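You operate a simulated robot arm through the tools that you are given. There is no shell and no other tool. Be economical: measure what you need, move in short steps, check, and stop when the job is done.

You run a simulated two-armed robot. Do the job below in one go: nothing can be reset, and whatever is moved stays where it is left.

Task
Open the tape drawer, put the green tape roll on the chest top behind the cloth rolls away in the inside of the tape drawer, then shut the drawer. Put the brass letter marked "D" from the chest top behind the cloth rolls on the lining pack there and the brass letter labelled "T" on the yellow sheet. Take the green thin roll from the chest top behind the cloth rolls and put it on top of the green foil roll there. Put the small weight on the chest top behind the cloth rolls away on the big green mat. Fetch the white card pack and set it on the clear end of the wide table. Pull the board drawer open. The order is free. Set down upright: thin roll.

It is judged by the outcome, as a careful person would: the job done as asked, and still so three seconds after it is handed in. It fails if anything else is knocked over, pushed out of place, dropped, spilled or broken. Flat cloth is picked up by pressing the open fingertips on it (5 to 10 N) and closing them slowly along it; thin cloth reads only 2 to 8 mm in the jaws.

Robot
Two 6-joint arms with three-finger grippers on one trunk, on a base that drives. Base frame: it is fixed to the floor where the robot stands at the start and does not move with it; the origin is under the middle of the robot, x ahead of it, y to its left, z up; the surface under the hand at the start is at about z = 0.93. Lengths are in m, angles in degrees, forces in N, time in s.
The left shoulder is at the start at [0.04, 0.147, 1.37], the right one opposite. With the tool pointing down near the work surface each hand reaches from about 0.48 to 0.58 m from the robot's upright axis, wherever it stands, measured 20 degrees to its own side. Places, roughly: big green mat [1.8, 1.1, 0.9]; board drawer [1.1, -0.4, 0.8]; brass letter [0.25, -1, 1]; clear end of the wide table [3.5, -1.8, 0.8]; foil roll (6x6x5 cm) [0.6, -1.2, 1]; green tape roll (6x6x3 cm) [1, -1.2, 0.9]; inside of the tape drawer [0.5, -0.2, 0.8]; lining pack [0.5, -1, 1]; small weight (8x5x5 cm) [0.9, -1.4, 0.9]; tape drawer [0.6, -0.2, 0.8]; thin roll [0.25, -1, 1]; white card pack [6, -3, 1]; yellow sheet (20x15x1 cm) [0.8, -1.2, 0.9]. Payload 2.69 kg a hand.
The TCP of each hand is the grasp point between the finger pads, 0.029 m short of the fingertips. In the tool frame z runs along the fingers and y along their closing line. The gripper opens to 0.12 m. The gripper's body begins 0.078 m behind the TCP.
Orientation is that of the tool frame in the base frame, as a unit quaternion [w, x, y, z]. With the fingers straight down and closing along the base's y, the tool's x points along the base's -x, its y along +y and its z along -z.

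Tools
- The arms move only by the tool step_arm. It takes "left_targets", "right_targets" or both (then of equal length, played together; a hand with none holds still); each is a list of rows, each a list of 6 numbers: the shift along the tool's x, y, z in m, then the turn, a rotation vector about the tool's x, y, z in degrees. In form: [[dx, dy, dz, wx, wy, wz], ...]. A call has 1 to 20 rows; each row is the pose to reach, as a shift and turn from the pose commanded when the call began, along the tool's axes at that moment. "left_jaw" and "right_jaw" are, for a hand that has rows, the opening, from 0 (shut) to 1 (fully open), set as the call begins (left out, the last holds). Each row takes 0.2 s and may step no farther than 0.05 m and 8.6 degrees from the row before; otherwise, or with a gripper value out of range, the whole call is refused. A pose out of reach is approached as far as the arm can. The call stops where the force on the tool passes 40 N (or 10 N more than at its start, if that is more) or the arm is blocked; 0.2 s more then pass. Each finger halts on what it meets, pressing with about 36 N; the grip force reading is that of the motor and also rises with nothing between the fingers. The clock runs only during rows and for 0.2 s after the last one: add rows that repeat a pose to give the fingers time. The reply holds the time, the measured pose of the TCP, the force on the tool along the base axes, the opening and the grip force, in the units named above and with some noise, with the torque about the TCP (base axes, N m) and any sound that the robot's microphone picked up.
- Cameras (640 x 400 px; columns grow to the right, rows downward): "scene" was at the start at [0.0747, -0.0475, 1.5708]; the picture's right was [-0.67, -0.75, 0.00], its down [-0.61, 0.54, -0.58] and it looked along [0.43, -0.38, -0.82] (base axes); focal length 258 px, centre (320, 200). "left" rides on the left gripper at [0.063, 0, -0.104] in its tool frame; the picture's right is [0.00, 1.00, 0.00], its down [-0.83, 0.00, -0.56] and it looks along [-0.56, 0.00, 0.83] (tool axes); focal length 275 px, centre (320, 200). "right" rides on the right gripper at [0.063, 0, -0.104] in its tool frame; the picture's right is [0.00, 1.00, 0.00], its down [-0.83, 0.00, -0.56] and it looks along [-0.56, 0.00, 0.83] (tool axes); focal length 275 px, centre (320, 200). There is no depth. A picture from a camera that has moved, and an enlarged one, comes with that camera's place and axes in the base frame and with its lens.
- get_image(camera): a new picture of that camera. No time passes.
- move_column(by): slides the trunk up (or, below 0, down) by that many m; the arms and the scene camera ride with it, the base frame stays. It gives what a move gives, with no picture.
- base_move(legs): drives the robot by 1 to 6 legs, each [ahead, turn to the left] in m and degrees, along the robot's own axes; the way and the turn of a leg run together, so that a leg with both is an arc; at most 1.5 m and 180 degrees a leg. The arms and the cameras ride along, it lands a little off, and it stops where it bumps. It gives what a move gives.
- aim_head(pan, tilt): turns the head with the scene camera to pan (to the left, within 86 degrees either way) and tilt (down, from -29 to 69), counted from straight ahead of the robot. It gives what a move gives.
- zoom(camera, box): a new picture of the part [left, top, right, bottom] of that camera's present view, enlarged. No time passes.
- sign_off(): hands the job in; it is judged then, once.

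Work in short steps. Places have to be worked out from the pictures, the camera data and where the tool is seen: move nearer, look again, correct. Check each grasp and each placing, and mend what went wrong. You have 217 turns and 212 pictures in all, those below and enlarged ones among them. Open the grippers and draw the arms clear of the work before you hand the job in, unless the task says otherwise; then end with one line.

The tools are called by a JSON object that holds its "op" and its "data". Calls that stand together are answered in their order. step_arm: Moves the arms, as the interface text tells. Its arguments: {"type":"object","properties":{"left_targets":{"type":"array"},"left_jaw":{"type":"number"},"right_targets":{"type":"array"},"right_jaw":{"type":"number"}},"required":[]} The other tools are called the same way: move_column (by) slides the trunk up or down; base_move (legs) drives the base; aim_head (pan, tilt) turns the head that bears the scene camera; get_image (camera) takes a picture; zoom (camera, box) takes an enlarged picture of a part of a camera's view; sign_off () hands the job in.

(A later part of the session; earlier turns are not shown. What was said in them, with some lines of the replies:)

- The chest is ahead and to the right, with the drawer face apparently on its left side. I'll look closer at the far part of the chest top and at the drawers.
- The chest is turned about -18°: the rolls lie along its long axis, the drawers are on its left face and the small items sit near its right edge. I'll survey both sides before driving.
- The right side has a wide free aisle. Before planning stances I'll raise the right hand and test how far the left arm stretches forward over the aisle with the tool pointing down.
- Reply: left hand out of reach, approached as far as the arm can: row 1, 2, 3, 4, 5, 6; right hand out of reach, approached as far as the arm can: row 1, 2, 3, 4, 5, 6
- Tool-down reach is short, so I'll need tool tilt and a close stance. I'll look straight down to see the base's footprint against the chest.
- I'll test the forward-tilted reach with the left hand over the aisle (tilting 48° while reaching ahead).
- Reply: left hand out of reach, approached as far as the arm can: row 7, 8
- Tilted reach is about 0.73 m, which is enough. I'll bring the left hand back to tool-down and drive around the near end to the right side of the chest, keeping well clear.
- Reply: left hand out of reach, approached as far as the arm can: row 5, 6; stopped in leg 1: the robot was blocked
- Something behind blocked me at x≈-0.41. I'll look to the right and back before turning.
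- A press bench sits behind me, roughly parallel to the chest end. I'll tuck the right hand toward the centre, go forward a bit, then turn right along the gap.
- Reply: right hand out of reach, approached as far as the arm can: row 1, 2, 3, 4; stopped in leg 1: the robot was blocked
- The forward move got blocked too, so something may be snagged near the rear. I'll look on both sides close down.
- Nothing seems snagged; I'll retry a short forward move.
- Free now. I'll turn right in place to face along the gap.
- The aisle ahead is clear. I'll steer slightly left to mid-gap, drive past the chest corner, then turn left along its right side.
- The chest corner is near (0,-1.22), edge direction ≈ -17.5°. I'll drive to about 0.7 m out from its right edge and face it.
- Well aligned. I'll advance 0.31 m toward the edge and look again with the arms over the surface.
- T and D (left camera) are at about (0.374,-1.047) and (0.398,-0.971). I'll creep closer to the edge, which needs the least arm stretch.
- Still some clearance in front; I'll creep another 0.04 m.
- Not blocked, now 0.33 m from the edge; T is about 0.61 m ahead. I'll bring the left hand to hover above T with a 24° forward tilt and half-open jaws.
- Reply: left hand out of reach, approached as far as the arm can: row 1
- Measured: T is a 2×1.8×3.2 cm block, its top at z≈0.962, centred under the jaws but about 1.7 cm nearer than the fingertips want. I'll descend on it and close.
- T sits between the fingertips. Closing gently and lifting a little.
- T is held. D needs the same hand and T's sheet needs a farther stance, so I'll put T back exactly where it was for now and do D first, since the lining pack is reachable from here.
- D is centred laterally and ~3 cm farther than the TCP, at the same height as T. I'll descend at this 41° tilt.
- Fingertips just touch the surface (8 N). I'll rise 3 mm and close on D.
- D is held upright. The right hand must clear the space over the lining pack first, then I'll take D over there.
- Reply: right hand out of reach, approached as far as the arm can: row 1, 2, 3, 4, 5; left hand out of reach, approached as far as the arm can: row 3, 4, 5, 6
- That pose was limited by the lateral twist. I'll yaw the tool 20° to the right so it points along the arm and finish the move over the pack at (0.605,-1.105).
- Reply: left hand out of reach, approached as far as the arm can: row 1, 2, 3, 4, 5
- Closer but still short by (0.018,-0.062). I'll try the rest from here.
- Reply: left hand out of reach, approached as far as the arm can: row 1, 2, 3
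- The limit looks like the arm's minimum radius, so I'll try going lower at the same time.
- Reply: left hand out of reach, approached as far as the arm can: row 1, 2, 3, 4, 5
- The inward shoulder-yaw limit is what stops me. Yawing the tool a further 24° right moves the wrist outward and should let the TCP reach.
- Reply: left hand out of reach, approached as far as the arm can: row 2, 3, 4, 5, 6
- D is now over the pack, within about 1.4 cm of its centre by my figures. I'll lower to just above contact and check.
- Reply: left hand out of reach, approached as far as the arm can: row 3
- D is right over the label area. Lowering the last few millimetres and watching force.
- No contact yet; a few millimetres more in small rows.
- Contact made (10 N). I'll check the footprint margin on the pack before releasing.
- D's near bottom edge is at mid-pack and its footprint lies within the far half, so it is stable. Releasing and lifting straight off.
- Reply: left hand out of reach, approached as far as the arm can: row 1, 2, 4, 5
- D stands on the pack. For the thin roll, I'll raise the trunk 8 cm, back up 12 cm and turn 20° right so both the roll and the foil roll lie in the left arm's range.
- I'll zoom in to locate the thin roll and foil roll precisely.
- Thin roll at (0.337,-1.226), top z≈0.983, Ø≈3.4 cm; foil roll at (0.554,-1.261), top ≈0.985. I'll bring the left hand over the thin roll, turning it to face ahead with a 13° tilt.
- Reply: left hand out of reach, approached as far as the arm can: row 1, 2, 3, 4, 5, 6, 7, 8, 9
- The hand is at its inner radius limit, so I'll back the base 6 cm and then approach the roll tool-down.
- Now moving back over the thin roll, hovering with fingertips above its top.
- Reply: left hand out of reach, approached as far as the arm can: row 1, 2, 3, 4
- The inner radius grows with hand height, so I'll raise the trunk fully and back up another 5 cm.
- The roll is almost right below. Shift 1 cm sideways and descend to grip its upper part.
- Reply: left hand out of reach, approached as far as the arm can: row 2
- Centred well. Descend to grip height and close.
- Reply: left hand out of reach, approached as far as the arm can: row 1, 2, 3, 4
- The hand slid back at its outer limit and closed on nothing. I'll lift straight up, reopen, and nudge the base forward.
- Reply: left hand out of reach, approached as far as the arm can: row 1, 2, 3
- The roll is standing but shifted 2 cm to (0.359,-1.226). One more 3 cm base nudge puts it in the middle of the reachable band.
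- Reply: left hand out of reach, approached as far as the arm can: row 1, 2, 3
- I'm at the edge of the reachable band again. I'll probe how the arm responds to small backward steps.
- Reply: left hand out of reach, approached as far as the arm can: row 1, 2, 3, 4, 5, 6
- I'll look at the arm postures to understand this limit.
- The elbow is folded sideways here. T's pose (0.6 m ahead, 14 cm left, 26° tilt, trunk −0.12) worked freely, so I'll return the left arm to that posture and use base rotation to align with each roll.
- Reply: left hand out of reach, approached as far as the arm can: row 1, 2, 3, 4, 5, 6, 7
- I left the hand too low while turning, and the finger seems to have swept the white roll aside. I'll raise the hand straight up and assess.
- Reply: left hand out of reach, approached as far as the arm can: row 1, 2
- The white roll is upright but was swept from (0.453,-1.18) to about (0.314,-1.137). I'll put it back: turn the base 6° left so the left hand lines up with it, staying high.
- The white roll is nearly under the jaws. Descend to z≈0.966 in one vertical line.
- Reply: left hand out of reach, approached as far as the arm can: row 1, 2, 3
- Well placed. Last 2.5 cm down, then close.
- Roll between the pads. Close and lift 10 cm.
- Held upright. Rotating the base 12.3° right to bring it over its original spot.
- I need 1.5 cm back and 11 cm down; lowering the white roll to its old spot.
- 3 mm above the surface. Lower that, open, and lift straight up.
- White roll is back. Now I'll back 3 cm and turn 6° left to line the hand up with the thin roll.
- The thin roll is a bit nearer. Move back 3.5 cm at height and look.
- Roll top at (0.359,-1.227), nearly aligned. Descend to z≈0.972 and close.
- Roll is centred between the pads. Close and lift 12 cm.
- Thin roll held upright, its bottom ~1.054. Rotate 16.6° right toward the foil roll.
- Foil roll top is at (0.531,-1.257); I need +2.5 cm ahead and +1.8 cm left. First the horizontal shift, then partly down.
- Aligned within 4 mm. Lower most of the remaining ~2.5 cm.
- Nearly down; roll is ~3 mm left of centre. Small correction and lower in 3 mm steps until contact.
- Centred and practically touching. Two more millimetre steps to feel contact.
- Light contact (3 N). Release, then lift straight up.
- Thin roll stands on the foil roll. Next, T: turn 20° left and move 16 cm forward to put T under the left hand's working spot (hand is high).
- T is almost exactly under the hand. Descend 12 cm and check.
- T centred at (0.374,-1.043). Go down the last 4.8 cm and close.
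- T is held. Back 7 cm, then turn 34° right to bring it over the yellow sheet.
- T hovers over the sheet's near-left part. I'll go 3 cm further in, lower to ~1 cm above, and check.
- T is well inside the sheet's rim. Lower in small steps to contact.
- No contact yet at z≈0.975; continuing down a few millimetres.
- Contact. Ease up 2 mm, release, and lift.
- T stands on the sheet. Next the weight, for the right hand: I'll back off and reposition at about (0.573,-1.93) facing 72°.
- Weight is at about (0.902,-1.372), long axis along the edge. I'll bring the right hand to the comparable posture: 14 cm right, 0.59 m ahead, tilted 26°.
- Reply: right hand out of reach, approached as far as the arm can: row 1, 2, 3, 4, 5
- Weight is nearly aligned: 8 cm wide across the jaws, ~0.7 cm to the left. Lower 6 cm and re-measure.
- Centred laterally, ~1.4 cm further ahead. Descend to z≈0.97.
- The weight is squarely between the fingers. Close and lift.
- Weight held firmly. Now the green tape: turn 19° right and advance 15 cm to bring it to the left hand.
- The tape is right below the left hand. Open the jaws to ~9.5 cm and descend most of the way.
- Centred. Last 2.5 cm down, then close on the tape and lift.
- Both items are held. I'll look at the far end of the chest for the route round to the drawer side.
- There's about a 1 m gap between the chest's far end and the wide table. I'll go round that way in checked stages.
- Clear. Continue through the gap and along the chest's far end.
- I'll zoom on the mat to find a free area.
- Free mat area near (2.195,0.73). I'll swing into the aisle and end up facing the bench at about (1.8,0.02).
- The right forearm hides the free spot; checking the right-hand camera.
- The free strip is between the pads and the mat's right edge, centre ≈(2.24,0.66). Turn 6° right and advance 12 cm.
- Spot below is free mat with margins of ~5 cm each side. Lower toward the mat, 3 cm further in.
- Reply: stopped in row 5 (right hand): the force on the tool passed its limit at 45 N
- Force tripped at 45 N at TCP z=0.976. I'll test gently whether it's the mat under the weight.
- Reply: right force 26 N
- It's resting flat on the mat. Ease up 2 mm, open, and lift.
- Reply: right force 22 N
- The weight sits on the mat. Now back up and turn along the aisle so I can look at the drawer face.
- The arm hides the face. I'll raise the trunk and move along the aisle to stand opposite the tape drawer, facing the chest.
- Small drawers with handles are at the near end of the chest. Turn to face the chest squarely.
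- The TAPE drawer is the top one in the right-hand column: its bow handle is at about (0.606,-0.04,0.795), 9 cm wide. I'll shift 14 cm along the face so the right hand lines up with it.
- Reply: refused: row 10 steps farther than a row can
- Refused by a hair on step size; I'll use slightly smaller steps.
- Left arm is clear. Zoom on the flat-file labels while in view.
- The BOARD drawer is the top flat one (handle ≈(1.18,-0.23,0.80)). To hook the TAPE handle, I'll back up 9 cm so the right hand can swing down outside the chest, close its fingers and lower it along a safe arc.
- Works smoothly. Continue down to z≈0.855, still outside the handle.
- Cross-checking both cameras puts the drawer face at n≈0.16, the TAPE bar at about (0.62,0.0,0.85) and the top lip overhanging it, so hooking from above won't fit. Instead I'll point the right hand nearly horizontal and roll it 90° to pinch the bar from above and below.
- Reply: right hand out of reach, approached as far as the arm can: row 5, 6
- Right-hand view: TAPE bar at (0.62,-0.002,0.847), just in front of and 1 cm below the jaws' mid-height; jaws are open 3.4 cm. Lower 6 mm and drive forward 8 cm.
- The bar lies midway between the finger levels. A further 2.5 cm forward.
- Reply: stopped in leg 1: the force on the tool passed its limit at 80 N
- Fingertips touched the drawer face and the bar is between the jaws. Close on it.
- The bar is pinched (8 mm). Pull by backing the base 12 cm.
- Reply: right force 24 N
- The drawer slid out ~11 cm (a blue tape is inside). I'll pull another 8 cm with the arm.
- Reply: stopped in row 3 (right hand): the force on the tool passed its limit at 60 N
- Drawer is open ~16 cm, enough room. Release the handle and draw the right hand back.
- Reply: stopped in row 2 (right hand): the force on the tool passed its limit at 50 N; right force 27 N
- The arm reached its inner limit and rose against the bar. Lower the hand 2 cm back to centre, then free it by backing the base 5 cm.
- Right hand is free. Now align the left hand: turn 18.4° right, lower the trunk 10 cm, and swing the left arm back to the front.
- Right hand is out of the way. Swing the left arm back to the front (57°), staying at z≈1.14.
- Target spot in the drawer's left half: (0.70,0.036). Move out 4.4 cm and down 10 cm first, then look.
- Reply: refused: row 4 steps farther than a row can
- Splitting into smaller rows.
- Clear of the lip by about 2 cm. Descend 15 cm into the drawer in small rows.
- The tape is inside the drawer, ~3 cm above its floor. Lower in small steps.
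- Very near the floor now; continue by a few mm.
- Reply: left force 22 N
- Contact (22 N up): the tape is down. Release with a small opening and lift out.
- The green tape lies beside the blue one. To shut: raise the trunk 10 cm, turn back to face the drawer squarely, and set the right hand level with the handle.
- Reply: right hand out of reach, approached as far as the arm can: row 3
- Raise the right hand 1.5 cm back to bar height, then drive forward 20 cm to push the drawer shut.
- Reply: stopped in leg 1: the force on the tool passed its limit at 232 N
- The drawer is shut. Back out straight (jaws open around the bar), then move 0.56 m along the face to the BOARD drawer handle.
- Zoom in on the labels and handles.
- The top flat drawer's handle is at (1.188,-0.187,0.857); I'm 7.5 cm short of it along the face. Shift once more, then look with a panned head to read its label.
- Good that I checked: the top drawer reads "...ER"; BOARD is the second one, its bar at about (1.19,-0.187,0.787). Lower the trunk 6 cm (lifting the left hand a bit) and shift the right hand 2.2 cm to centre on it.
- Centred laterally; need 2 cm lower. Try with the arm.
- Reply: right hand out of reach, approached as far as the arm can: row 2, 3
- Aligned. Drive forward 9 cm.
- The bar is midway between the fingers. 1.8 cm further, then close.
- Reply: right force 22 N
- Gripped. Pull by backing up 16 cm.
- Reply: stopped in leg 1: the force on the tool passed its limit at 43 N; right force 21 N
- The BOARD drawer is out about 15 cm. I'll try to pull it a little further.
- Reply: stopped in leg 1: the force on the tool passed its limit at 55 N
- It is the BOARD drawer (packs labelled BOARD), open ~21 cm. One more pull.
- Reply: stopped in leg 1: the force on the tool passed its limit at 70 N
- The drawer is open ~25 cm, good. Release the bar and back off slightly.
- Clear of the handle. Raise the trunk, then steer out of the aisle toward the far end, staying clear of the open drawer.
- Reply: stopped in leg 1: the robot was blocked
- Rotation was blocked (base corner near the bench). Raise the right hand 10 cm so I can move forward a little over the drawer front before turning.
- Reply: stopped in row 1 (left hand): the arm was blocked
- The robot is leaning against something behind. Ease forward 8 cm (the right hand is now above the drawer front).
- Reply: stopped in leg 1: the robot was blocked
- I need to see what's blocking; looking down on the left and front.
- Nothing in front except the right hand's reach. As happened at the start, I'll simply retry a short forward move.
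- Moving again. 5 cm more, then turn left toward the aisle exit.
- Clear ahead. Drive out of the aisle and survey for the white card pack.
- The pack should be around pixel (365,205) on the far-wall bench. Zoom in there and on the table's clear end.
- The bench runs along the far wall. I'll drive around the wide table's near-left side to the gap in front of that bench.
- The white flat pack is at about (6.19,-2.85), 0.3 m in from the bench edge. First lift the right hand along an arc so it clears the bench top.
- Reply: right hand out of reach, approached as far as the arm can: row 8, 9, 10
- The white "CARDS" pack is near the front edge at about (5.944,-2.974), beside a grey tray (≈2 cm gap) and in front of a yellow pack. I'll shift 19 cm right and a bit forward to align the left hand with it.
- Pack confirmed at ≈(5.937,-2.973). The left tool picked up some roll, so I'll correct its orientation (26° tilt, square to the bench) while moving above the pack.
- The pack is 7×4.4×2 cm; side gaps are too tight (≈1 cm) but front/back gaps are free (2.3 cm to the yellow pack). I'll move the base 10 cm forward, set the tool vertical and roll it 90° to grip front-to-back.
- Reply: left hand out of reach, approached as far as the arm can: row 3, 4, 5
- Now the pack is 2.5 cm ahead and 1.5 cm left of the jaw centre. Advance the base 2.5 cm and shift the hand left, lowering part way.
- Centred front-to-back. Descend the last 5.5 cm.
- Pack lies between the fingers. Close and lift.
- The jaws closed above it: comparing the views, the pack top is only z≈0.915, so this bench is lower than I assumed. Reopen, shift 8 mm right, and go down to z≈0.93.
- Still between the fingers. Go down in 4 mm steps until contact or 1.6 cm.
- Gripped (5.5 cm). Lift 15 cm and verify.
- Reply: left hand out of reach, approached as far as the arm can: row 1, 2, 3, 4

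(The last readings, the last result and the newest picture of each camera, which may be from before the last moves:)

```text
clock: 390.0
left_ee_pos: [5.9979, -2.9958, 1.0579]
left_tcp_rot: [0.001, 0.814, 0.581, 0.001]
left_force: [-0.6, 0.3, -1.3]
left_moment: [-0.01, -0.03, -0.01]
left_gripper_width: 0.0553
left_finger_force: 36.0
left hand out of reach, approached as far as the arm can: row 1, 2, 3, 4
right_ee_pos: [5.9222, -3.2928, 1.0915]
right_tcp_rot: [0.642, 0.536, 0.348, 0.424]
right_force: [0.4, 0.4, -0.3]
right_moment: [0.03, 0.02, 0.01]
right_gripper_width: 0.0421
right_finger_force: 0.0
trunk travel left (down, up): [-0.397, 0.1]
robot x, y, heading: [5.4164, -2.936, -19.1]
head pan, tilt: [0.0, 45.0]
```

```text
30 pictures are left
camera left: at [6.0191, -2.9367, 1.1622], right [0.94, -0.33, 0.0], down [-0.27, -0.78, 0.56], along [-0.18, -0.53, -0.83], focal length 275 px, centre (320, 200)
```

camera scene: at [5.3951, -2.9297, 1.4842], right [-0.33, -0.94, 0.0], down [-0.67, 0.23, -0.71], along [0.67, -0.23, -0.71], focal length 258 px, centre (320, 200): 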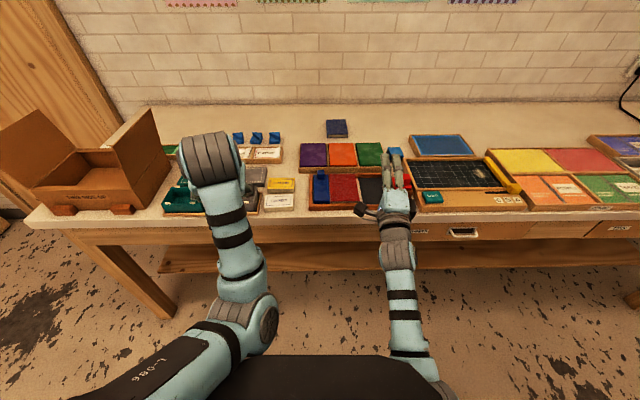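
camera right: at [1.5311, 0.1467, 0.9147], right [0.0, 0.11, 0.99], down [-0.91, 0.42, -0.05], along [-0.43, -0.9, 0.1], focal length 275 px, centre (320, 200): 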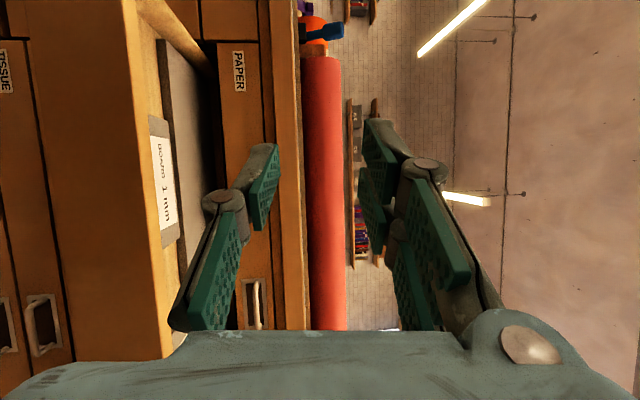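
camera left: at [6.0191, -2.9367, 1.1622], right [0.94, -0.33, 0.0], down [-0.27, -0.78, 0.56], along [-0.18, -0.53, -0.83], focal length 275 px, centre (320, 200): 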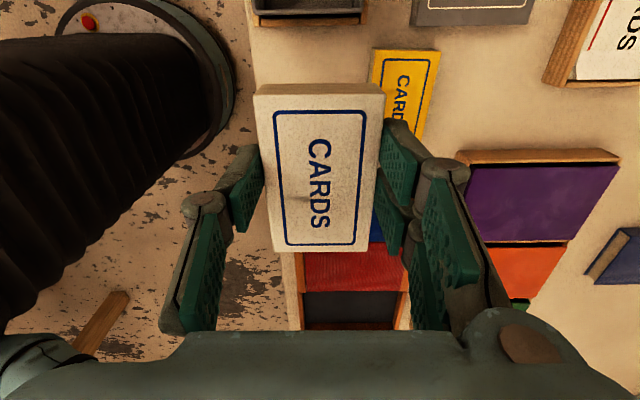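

The pack is held flat. Now drive back north and along the wide table's left side to its clear near end.

{"op": "base_move", "data": {"legs": [[-0.15, 0], [0, 90], [1.35, 0]]}}

{"op": "base_move", "data": {"legs": [[0, 94], [1.15, 0], [1.12, 0], [0, 91]]}}

{"op": "aim_head", "data": {"pan": 0, "tilt": 45}}

{"op": "get_image", "data": {"camera": "scene"}}

```text
clock: 401.5
left_ee_pos: [5.7772, -1.0418, 1.0571]
left_tcp_rot: [0.001, 0.162, 0.987, 0.001]
left_force: [0.0, 0.7, -0.7]
left_moment: [-0.04, -0.01, -0.01]
left_gripper_width: 0.0555
left_finger_force: 35.9
right_ee_pos: [6.075, -1.1152, 1.0912]
right_tcp_rot: [0.154, 0.131, 0.625, 0.754]
right_force: [0.2, 0.6, -0.4]
right_moment: [-0.01, -0.02, 0.01]
right_gripper_width: 0.0421
right_finger_force: 0.0
trunk travel left (down, up): [-0.397, 0.1]
robot x, y, heading: [5.7218, -1.6246, 70.7]
head pan, tilt: [0.0, 45.0]
```

```text
clock: 420.5
left_ee_pos: [3.5361, -1.5944, 1.0572]
left_tcp_rot: [0.001, 0.993, -0.122, 0.0]
left_force: [-0.3, -0.2, -1.5]
left_moment: [0.02, -0.03, 0.0]
left_gripper_width: 0.0551
left_finger_force: 35.8
right_ee_pos: [3.2338, -1.5449, 1.0912]
right_tcp_rot: [0.76, 0.63, -0.105, -0.121]
right_force: [0.2, 0.3, -0.6]
right_moment: [0.01, 0.01, 0.01]
right_gripper_width: 0.0421
right_finger_force: 0.1
trunk travel left (down, up): [-0.397, 0.1]
robot x, y, heading: [3.5413, -1.0118, -104.3]
head pan, tilt: [0.0, 45.0]
```

```text
clock: 421.1
left_ee_pos: [3.5351, -1.5959, 1.0568]
left_tcp_rot: [0.0, 0.993, -0.122, 0.0]
left_force: [0.4, -0.7, -1.2]
left_moment: [-0.01, -0.07, 0.0]
left_gripper_width: 0.0554
left_finger_force: 35.9
right_ee_pos: [3.2334, -1.5446, 1.0897]
right_tcp_rot: [0.76, 0.63, -0.104, -0.121]
right_force: [0.1, 0.1, -0.5]
right_moment: [0.01, -0.01, 0.04]
right_gripper_width: 0.0417
right_finger_force: 0.1
trunk travel left (down, up): [-0.397, 0.1]
robot x, y, heading: [3.5448, -1.0103, -104.3]
head pan, tilt: [0.0, 45.0]
```

```text
29 pictures are left
camera scene: at [3.5183, -1.1077, 1.4843], right [-0.97, 0.25, 0.0], down [0.18, 0.69, -0.71], along [-0.18, -0.68, -0.71], focal length 258 px, centre (320, 200)
```

scene: 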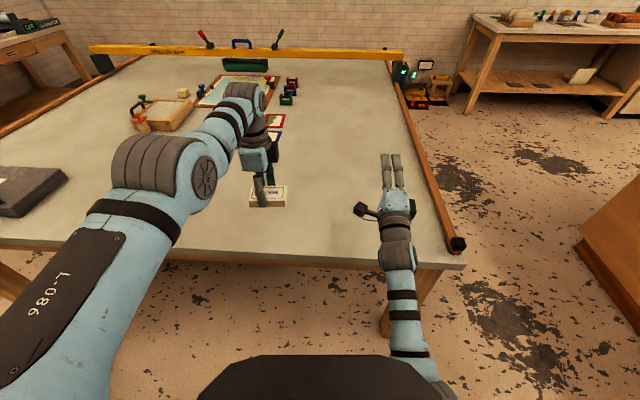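

The near end of the table is empty. Drive 15 cm forward, lower the trunk 13 cm, and check height.

{"op": "base_move", "data": {"legs": [[0.15, 0]]}}

{"op": "move_column", "data": {"by": -0.13}}

{"op": "get_image", "data": {"camera": "scene"}}

{"op": "get_image", "data": {"camera": "left"}}

```text
clock: 422.4
left_ee_pos: [3.4997, -1.738, 1.0597]
left_tcp_rot: [0.001, 0.992, -0.122, -0.001]
left_force: [0.4, -0.2, -0.6]
left_moment: [-0.04, -0.02, -0.02]
left_gripper_width: 0.0553
left_finger_force: 36.0
right_ee_pos: [3.1966, -1.6877, 1.0932]
right_tcp_rot: [0.761, 0.628, -0.106, -0.122]
right_force: [-0.6, 0.4, 0.3]
right_moment: [-0.01, 0.01, -0.02]
right_gripper_width: 0.042
right_finger_force: 0.1
trunk travel left (down, up): [-0.397, 0.1]
robot x, y, heading: [3.5103, -1.1562, -104.6]
head pan, tilt: [0.0, 45.0]
```

```text
clock: 424.0
left_ee_pos: [3.4973, -1.7413, 0.9282]
left_tcp_rot: [0.001, 0.992, -0.123, 0.0]
left_force: [0.2, -0.4, -0.6]
left_moment: [-0.02, -0.01, 0.0]
left_gripper_width: 0.0552
left_finger_force: 35.9
right_ee_pos: [3.1951, -1.6913, 0.9617]
right_tcp_rot: [0.76, 0.63, -0.105, -0.123]
right_force: [-0.6, 0.2, 0.7]
right_moment: [0.04, 0.01, 0.0]
right_gripper_width: 0.0418
right_finger_force: 0.1
trunk travel left (down, up): [-0.267, 0.23]
robot x, y, heading: [3.5049, -1.1574, -104.6]
head pan, tilt: [0.0, 45.0]
```

```text
28 pictures are left
camera scene: at [3.4808, -1.2531, 1.3545], right [-0.97, 0.25, 0.0], down [0.18, 0.68, -0.71], along [-0.18, -0.68, -0.71], focal length 258 px, centre (320, 200)
```

scene: 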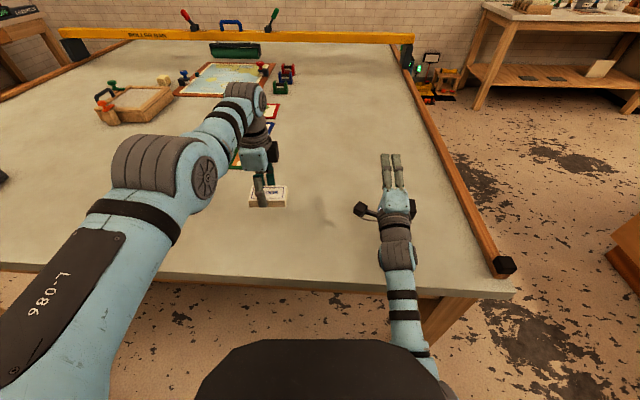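

```text
27 pictures are left
camera left: at [3.5585, -1.7554, 1.0321], right [-0.25, -0.97, 0.0], down [-0.81, 0.21, 0.56], along [-0.54, 0.14, -0.83], focal length 275 px, centre (320, 200)
```

left: 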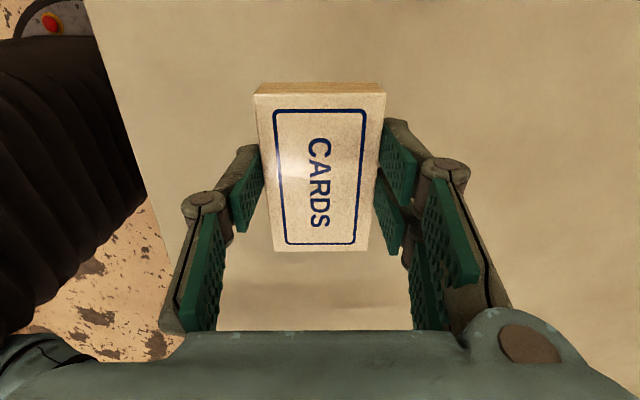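

Clear table below. Lower the pack with the arm, watching for contact.

{"op": "step_arm", "data": {"left_targets": [[0, -0.005, 0.02, 0, 0, 0], [0, -0.01, 0.04, 0, 0, 0], [0, -0.015, 0.06, 0, 0, 0]]}}

{"op": "zoom", "data": {"camera": "scene", "box": [210, 140, 330, 230]}}

```text
clock: 424.8
left_ee_pos: [3.4949, -1.7373, 0.8656]
left_tcp_rot: [-0.001, 0.992, -0.124, 0.0]
left_force: [0.2, 0.8, -1.6]
left_moment: [0.01, -0.01, -0.02]
left_gripper_width: 0.0551
left_finger_force: 36.1
left hand out of reach, approached as far as the arm can: row 1, 2, 3
right_ee_pos: [3.1945, -1.6902, 0.9608]
right_tcp_rot: [0.759, 0.63, -0.106, -0.122]
right_force: [-0.5, 0.4, 0.4]
right_moment: [-0.01, 0.01, 0.01]
right_gripper_width: 0.042
right_finger_force: 0.0
trunk travel left (down, up): [-0.267, 0.23]
robot x, y, heading: [3.5089, -1.1527, -104.2]
head pan, tilt: [0.0, 45.0]
```

```text
4.44 times, centred on (270, 185) of scene
camera zoom: at [3.4807, -1.2535, 1.3546], right [-0.97, 0.25, 0.0], down [0.18, 0.69, -0.71], along [-0.18, -0.68, -0.71], focal length 1146 px, centre (542, 267)
```

zoom: 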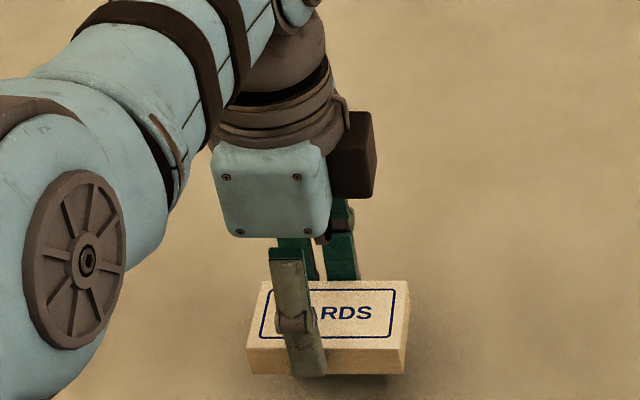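

Nearly down (small shadow gap). Continue in small steps to contact.

{"op": "step_arm", "data": {"left_targets": [[0, -0.002, 0.006, 0, 0, 0], [0, -0.004, 0.012, 0, 0, 0], [0, -0.006, 0.018, 0, 0, 0]]}}

{"op": "zoom", "data": {"camera": "scene", "box": [210, 140, 330, 230]}}

```text
clock: 425.6
left_ee_pos: [3.4975, -1.7344, 0.849]
left_tcp_rot: [-0.001, 0.992, -0.123, 0.001]
left_force: [0.8, 0.0, -1.0]
left_moment: [0.02, 0.03, 0.02]
left_gripper_width: 0.0554
left_finger_force: 37.1
left hand out of reach, approached as far as the arm can: row 3
right_ee_pos: [3.1949, -1.6899, 0.9612]
right_tcp_rot: [0.759, 0.63, -0.106, -0.124]
right_force: [-0.2, -0.8, 0.0]
right_moment: [0.01, -0.02, 0.01]
right_gripper_width: 0.0421
right_finger_force: 0.0
trunk travel left (down, up): [-0.267, 0.23]
robot x, y, heading: [3.5082, -1.1534, -104.6]
head pan, tilt: [0.0, 45.0]
```

```text
4.44 times, centred on (270, 185) of scene
camera zoom: at [3.4807, -1.2533, 1.3546], right [-0.97, 0.25, 0.0], down [0.18, 0.68, -0.71], along [-0.18, -0.68, -0.71], focal length 1146 px, centre (542, 267)
```

zoom: 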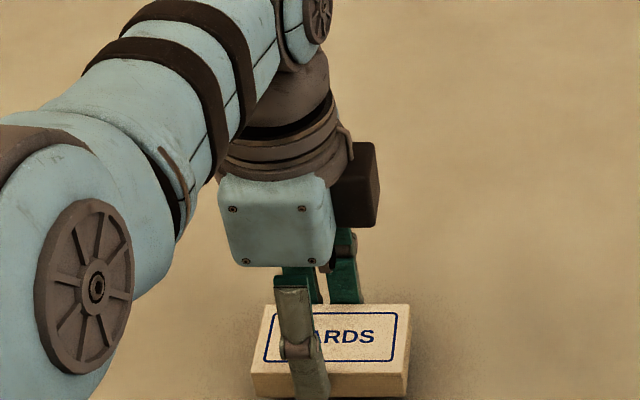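

Still a small gap. A few more millimetres.

{"op": "step_arm", "data": {"left_targets": [[0, -0.002, 0.005, 0, 0, 0], [0, -0.004, 0.01, 0, 0, 0], [0, -0.006, 0.015, 0, 0, 0], [0, -0.008, 0.02, 0, 0, 0]]}}

```text
clock: 426.6
left_ee_pos: [3.4963, -1.7296, 0.8309]
left_tcp_rot: [0.003, 0.993, -0.122, 0.0]
left_force: [0.5, -5.5, 35.8]
left_moment: [-0.19, 0.03, 0.01]
left_gripper_width: 0.0555
left_finger_force: 36.1
left hand out of reach, approached as far as the arm can: row 3, 4
right_ee_pos: [3.1953, -1.6863, 0.963]
right_tcp_rot: [0.761, 0.629, -0.106, -0.123]
right_force: [0.5, 0.3, -0.1]
right_moment: [0.0, 0.0, 0.0]
right_gripper_width: 0.0422
right_finger_force: 0.0
trunk travel left (down, up): [-0.267, 0.23]
robot x, y, heading: [3.5029, -1.1569, -104.3]
head pan, tilt: [0.0, 45.0]
```

Contact (36 N). Ease 2 mm, release and lift by the arm.

{"op": "step_arm", "data": {"left_targets": [[0, 0, -0.002, 0, 0, 0]]}}

{"op": "step_arm", "data": {"left_targets": [[0, 0, 0, 0, 0, 0], [0, 0, 0, 0, 0, 0]], "left_jaw": 0.75}}

{"op": "move_column", "data": {"by": 0.15}}

{"op": "get_image", "data": {"camera": "left"}}

```text
clock: 427.0
left_ee_pos: [3.4957, -1.7289, 0.831]
left_tcp_rot: [0.001, 0.992, -0.122, 0.0]
left_force: [0.8, -6.3, 28.1]
left_moment: [-0.41, -0.11, 0.04]
left_gripper_width: 0.0553
left_finger_force: 36.1
right_ee_pos: [3.1956, -1.6866, 0.9628]
right_tcp_rot: [0.761, 0.629, -0.106, -0.122]
right_force: [-0.3, 0.4, 0.9]
right_moment: [0.02, -0.01, -0.02]
right_gripper_width: 0.042
right_finger_force: 0.0
trunk travel left (down, up): [-0.267, 0.23]
robot x, y, heading: [3.5031, -1.1527, -104.5]
head pan, tilt: [0.0, 45.0]
```

```text
clock: 427.6
left_ee_pos: [3.4971, -1.7301, 0.8293]
left_tcp_rot: [-0.001, 0.992, -0.122, 0.001]
left_force: [-0.2, 0.7, 0.9]
left_moment: [-0.01, 0.01, 0.0]
left_gripper_width: 0.0902
left_finger_force: 0.1
right_ee_pos: [3.1957, -1.6883, 0.9621]
right_tcp_rot: [0.76, 0.629, -0.106, -0.122]
right_force: [0.0, -0.1, -1.0]
right_moment: [0.01, -0.01, 0.02]
right_gripper_width: 0.0419
right_finger_force: 0.1
trunk travel left (down, up): [-0.267, 0.23]
robot x, y, heading: [3.5019, -1.1547, -104.4]
head pan, tilt: [0.0, 45.0]
```

```text
clock: 429.4
left_ee_pos: [3.4955, -1.7303, 0.9802]
left_tcp_rot: [0.0, 0.992, -0.123, 0.0]
left_force: [0.2, 0.5, -0.2]
left_moment: [-0.01, -0.03, -0.01]
left_gripper_width: 0.0902
left_finger_force: 0.1
right_ee_pos: [3.1956, -1.6889, 1.1106]
right_tcp_rot: [0.759, 0.63, -0.105, -0.124]
right_force: [0.7, -0.3, -0.9]
right_moment: [-0.01, -0.02, -0.01]
right_gripper_width: 0.0422
right_finger_force: 0.0
trunk travel left (down, up): [-0.417, 0.08]
robot x, y, heading: [3.5043, -1.1559, -104.4]
head pan, tilt: [0.0, 45.0]
```

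```text
24 pictures are left
camera left: at [3.5575, -1.7464, 1.0838], right [-0.25, -0.97, 0.0], down [-0.81, 0.21, 0.56], along [-0.54, 0.14, -0.83], focal length 275 px, centre (320, 200)
```

left: 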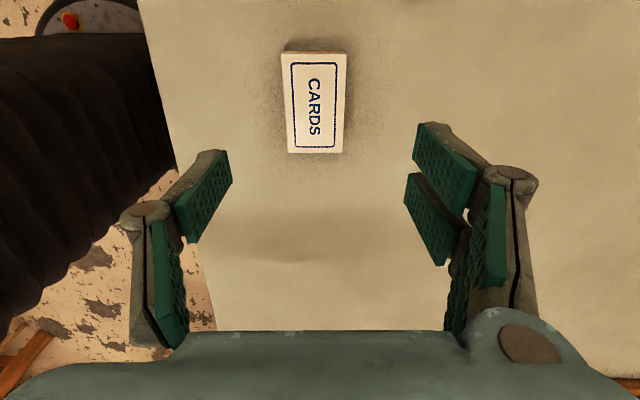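

The card pack is on the table's clear end. Back away, then look over the chest and mat for a final check.

{"op": "base_move", "data": {"legs": [[-0.45, 0], [0, -60]]}}

{"op": "aim_head", "data": {"pan": 0, "tilt": 22}}

{"op": "get_image", "data": {"camera": "scene"}}

{"op": "zoom", "data": {"camera": "scene", "box": [100, 120, 420, 260]}}

```text
clock: 434.8
left_ee_pos: [3.1167, -0.9971, 0.9796]
left_tcp_rot: [-0.001, 0.798, -0.603, -0.001]
left_force: [-0.4, 0.0, 0.2]
left_moment: [0.03, 0.03, 0.02]
left_gripper_width: 0.0899
left_finger_force: 0.0
right_ee_pos: [3.0021, -0.7153, 1.1116]
right_tcp_rot: [0.597, 0.493, -0.406, -0.486]
right_force: [-0.3, 0.0, 0.4]
right_moment: [-0.01, -0.01, 0.0]
right_gripper_width: 0.0423
right_finger_force: 0.1
trunk travel left (down, up): [-0.417, 0.08]
robot x, y, heading: [3.6202, -0.7197, -164.4]
head pan, tilt: [0.0, 45.0]
```

```text
clock: 435.6
left_ee_pos: [3.1158, -0.9965, 0.9801]
left_tcp_rot: [0.0, 0.798, -0.602, 0.0]
left_force: [0.5, 0.3, -0.5]
left_moment: [0.03, -0.02, -0.01]
left_gripper_width: 0.0899
left_finger_force: 0.0
right_ee_pos: [3.002, -0.7159, 1.1112]
right_tcp_rot: [0.596, 0.494, -0.406, -0.487]
right_force: [0.4, -0.2, 1.0]
right_moment: [-0.01, 0.01, -0.01]
right_gripper_width: 0.0419
right_finger_force: 0.0
trunk travel left (down, up): [-0.417, 0.08]
robot x, y, heading: [3.6207, -0.7184, -164.4]
head pan, tilt: [0.0, 22.0]
```

```text
23 pictures are left
camera scene: at [3.5106, -0.7472, 1.54], right [-0.27, 0.96, 0.0], down [0.36, 0.1, -0.93], along [-0.89, -0.25, -0.38], focal length 258 px, centre (320, 200)
```

scene: 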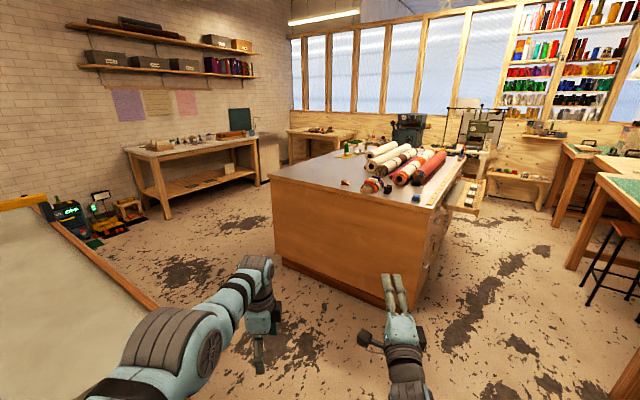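

```text
2.00 times, centred on (260, 190) of scene
camera zoom: at [3.5106, -0.7472, 1.54], right [-0.27, 0.96, 0.0], down [0.36, 0.1, -0.93], along [-0.89, -0.25, -0.38], focal length 516 px, centre (440, 220)
```

zoom: 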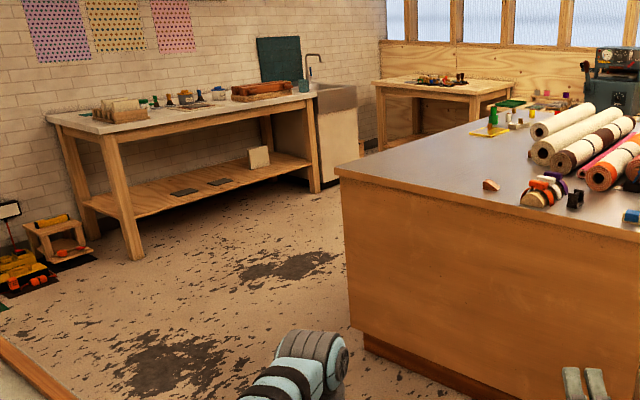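

Zoom on the chest items, drawer side and mat.

{"op": "zoom", "data": {"camera": "scene", "box": [325, 135, 405, 185]}}

{"op": "zoom", "data": {"camera": "scene", "box": [400, 120, 640, 300]}}

{"op": "aim_head", "data": {"pan": -45, "tilt": 22}}

{"op": "get_image", "data": {"camera": "scene"}}

```text
8.00 times, centred on (365, 160) of scene
camera zoom: at [3.5106, -0.7472, 1.54], right [-0.27, 0.96, 0.0], down [0.36, 0.1, -0.93], along [-0.89, -0.25, -0.38], focal length 2063 px, centre (-40, 520)
```

zoom: 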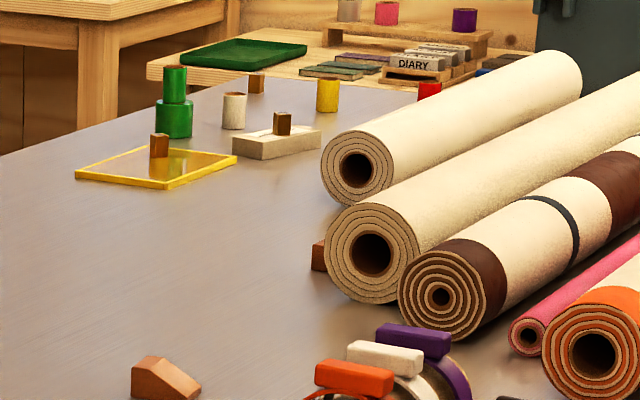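

```text
2.22 times, centred on (520, 210) of scene
camera zoom: at [3.5106, -0.7472, 1.54], right [-0.27, 0.96, 0.0], down [0.36, 0.1, -0.93], along [-0.89, -0.25, -0.38], focal length 573 px, centre (-124, 178)
```

zoom: 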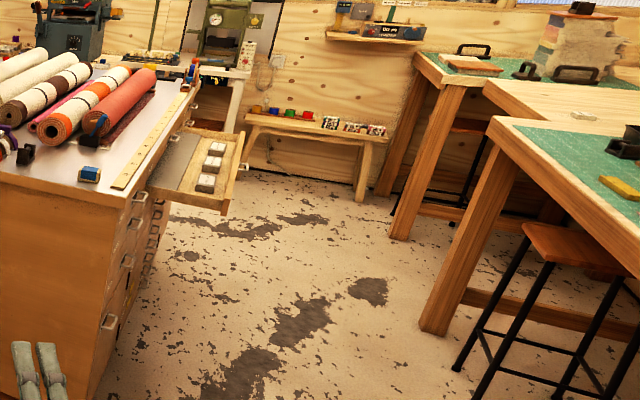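

```text
clock: 436.8
left_ee_pos: [3.1162, -0.9978, 0.9794]
left_tcp_rot: [-0.001, 0.798, -0.602, 0.0]
left_force: [-0.3, -0.5, -0.1]
left_moment: [0.03, 0.01, 0.01]
left_gripper_width: 0.0901
left_finger_force: 0.0
right_ee_pos: [3.0007, -0.7156, 1.1109]
right_tcp_rot: [0.597, 0.493, -0.406, -0.486]
right_force: [-0.4, -0.3, 0.0]
right_moment: [0.03, -0.03, -0.01]
right_gripper_width: 0.0423
right_finger_force: 0.0
trunk travel left (down, up): [-0.417, 0.08]
robot x, y, heading: [3.6197, -0.717, -164.5]
head pan, tilt: [-45.0, 22.0]
```

```text
19 pictures are left
camera scene: at [3.5193, -0.6769, 1.5401], right [0.49, 0.87, 0.0], down [0.33, -0.18, -0.93], along [-0.81, 0.46, -0.37], focal length 258 px, centre (320, 200)
```

scene: 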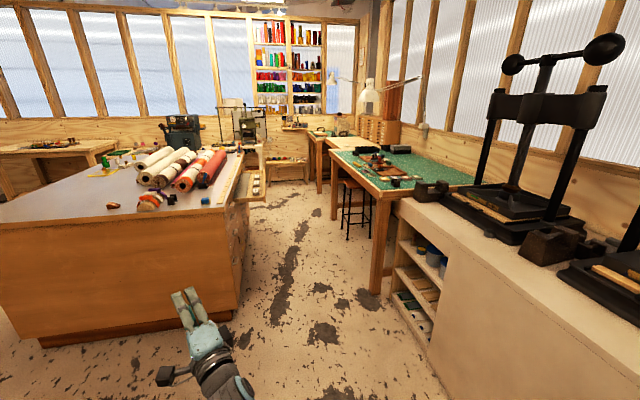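

All in order on the chest; the BOARD drawer stays open. One quick check of the mat.

{"op": "zoom", "data": {"camera": "scene", "box": [320, 130, 480, 220]}}

{"op": "zoom", "data": {"camera": "scene", "box": [180, 140, 300, 210]}}

```text
4.00 times, centred on (400, 175) of scene
camera zoom: at [3.5193, -0.6769, 1.5401], right [0.49, 0.87, 0.0], down [0.33, -0.18, -0.93], along [-0.81, 0.46, -0.37], focal length 1032 px, centre (0, 300)
```

zoom: 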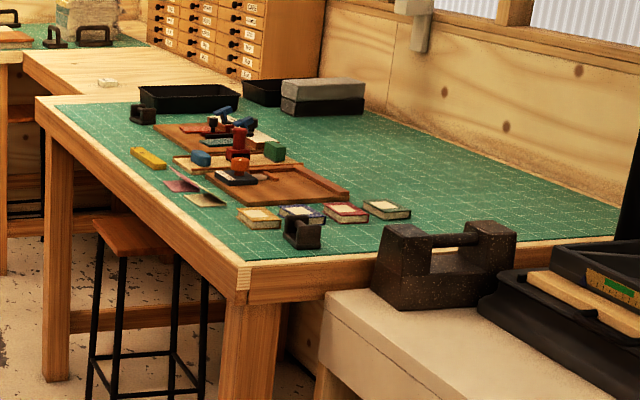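

```text
5.33 times, centred on (240, 175) of scene
camera zoom: at [3.5193, -0.6769, 1.5401], right [0.49, 0.87, 0.0], down [0.33, -0.18, -0.93], along [-0.81, 0.46, -0.37], focal length 1376 px, centre (747, 333)
```

zoom: 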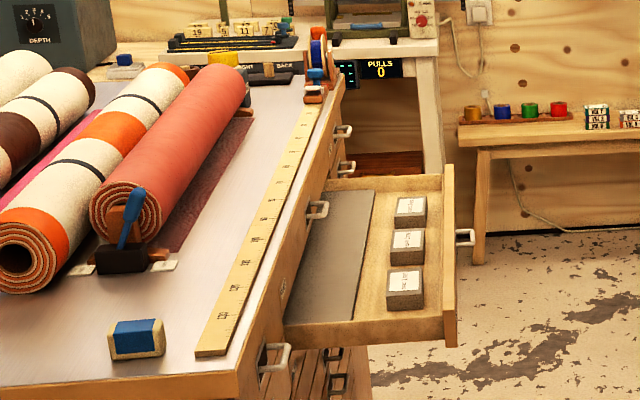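

Everything is where it should be: weight on the mat, BOARD drawer open, TAPE drawer shut. Opening both grippers, then handing in.

{"op": "step_arm", "data": {"left_targets": [[0, 0, 0, 0, 0, 0], [0, 0, 0, 0, 0, 0]], "right_targets": [[0, 0, 0, 0, 0, 0], [0, 0, 0, 0, 0, 0]], "left_jaw": 1, "right_jaw": 1}}

{"op": "sign_off", "data": {}}

```text
clock: 437.4
left_ee_pos: [3.1164, -0.9959, 0.9785]
left_tcp_rot: [0.0, 0.798, -0.603, 0.0]
left_force: [-0.4, 0.6, 0.5]
left_moment: [0.01, 0.01, -0.03]
left_gripper_width: 0.1196
left_finger_force: 0.0
right_ee_pos: [3.0014, -0.7164, 1.1111]
right_tcp_rot: [0.596, 0.493, -0.406, -0.486]
right_force: [0.5, 0.3, 0.8]
right_moment: [-0.01, 0.02, 0.0]
right_gripper_width: 0.1198
right_finger_force: 0.0
trunk travel left (down, up): [-0.417, 0.08]
robot x, y, heading: [3.6209, -0.7214, -164.6]
head pan, tilt: [-45.0, 22.0]
```

```text
The job is handed in.
```

All the tasks are done and handed in, with two slips on the way: I knocked the white roll aside and set it back upright within about a centimetre of its original spot, and the lining pack shifted about 1 cm when D was set on it.
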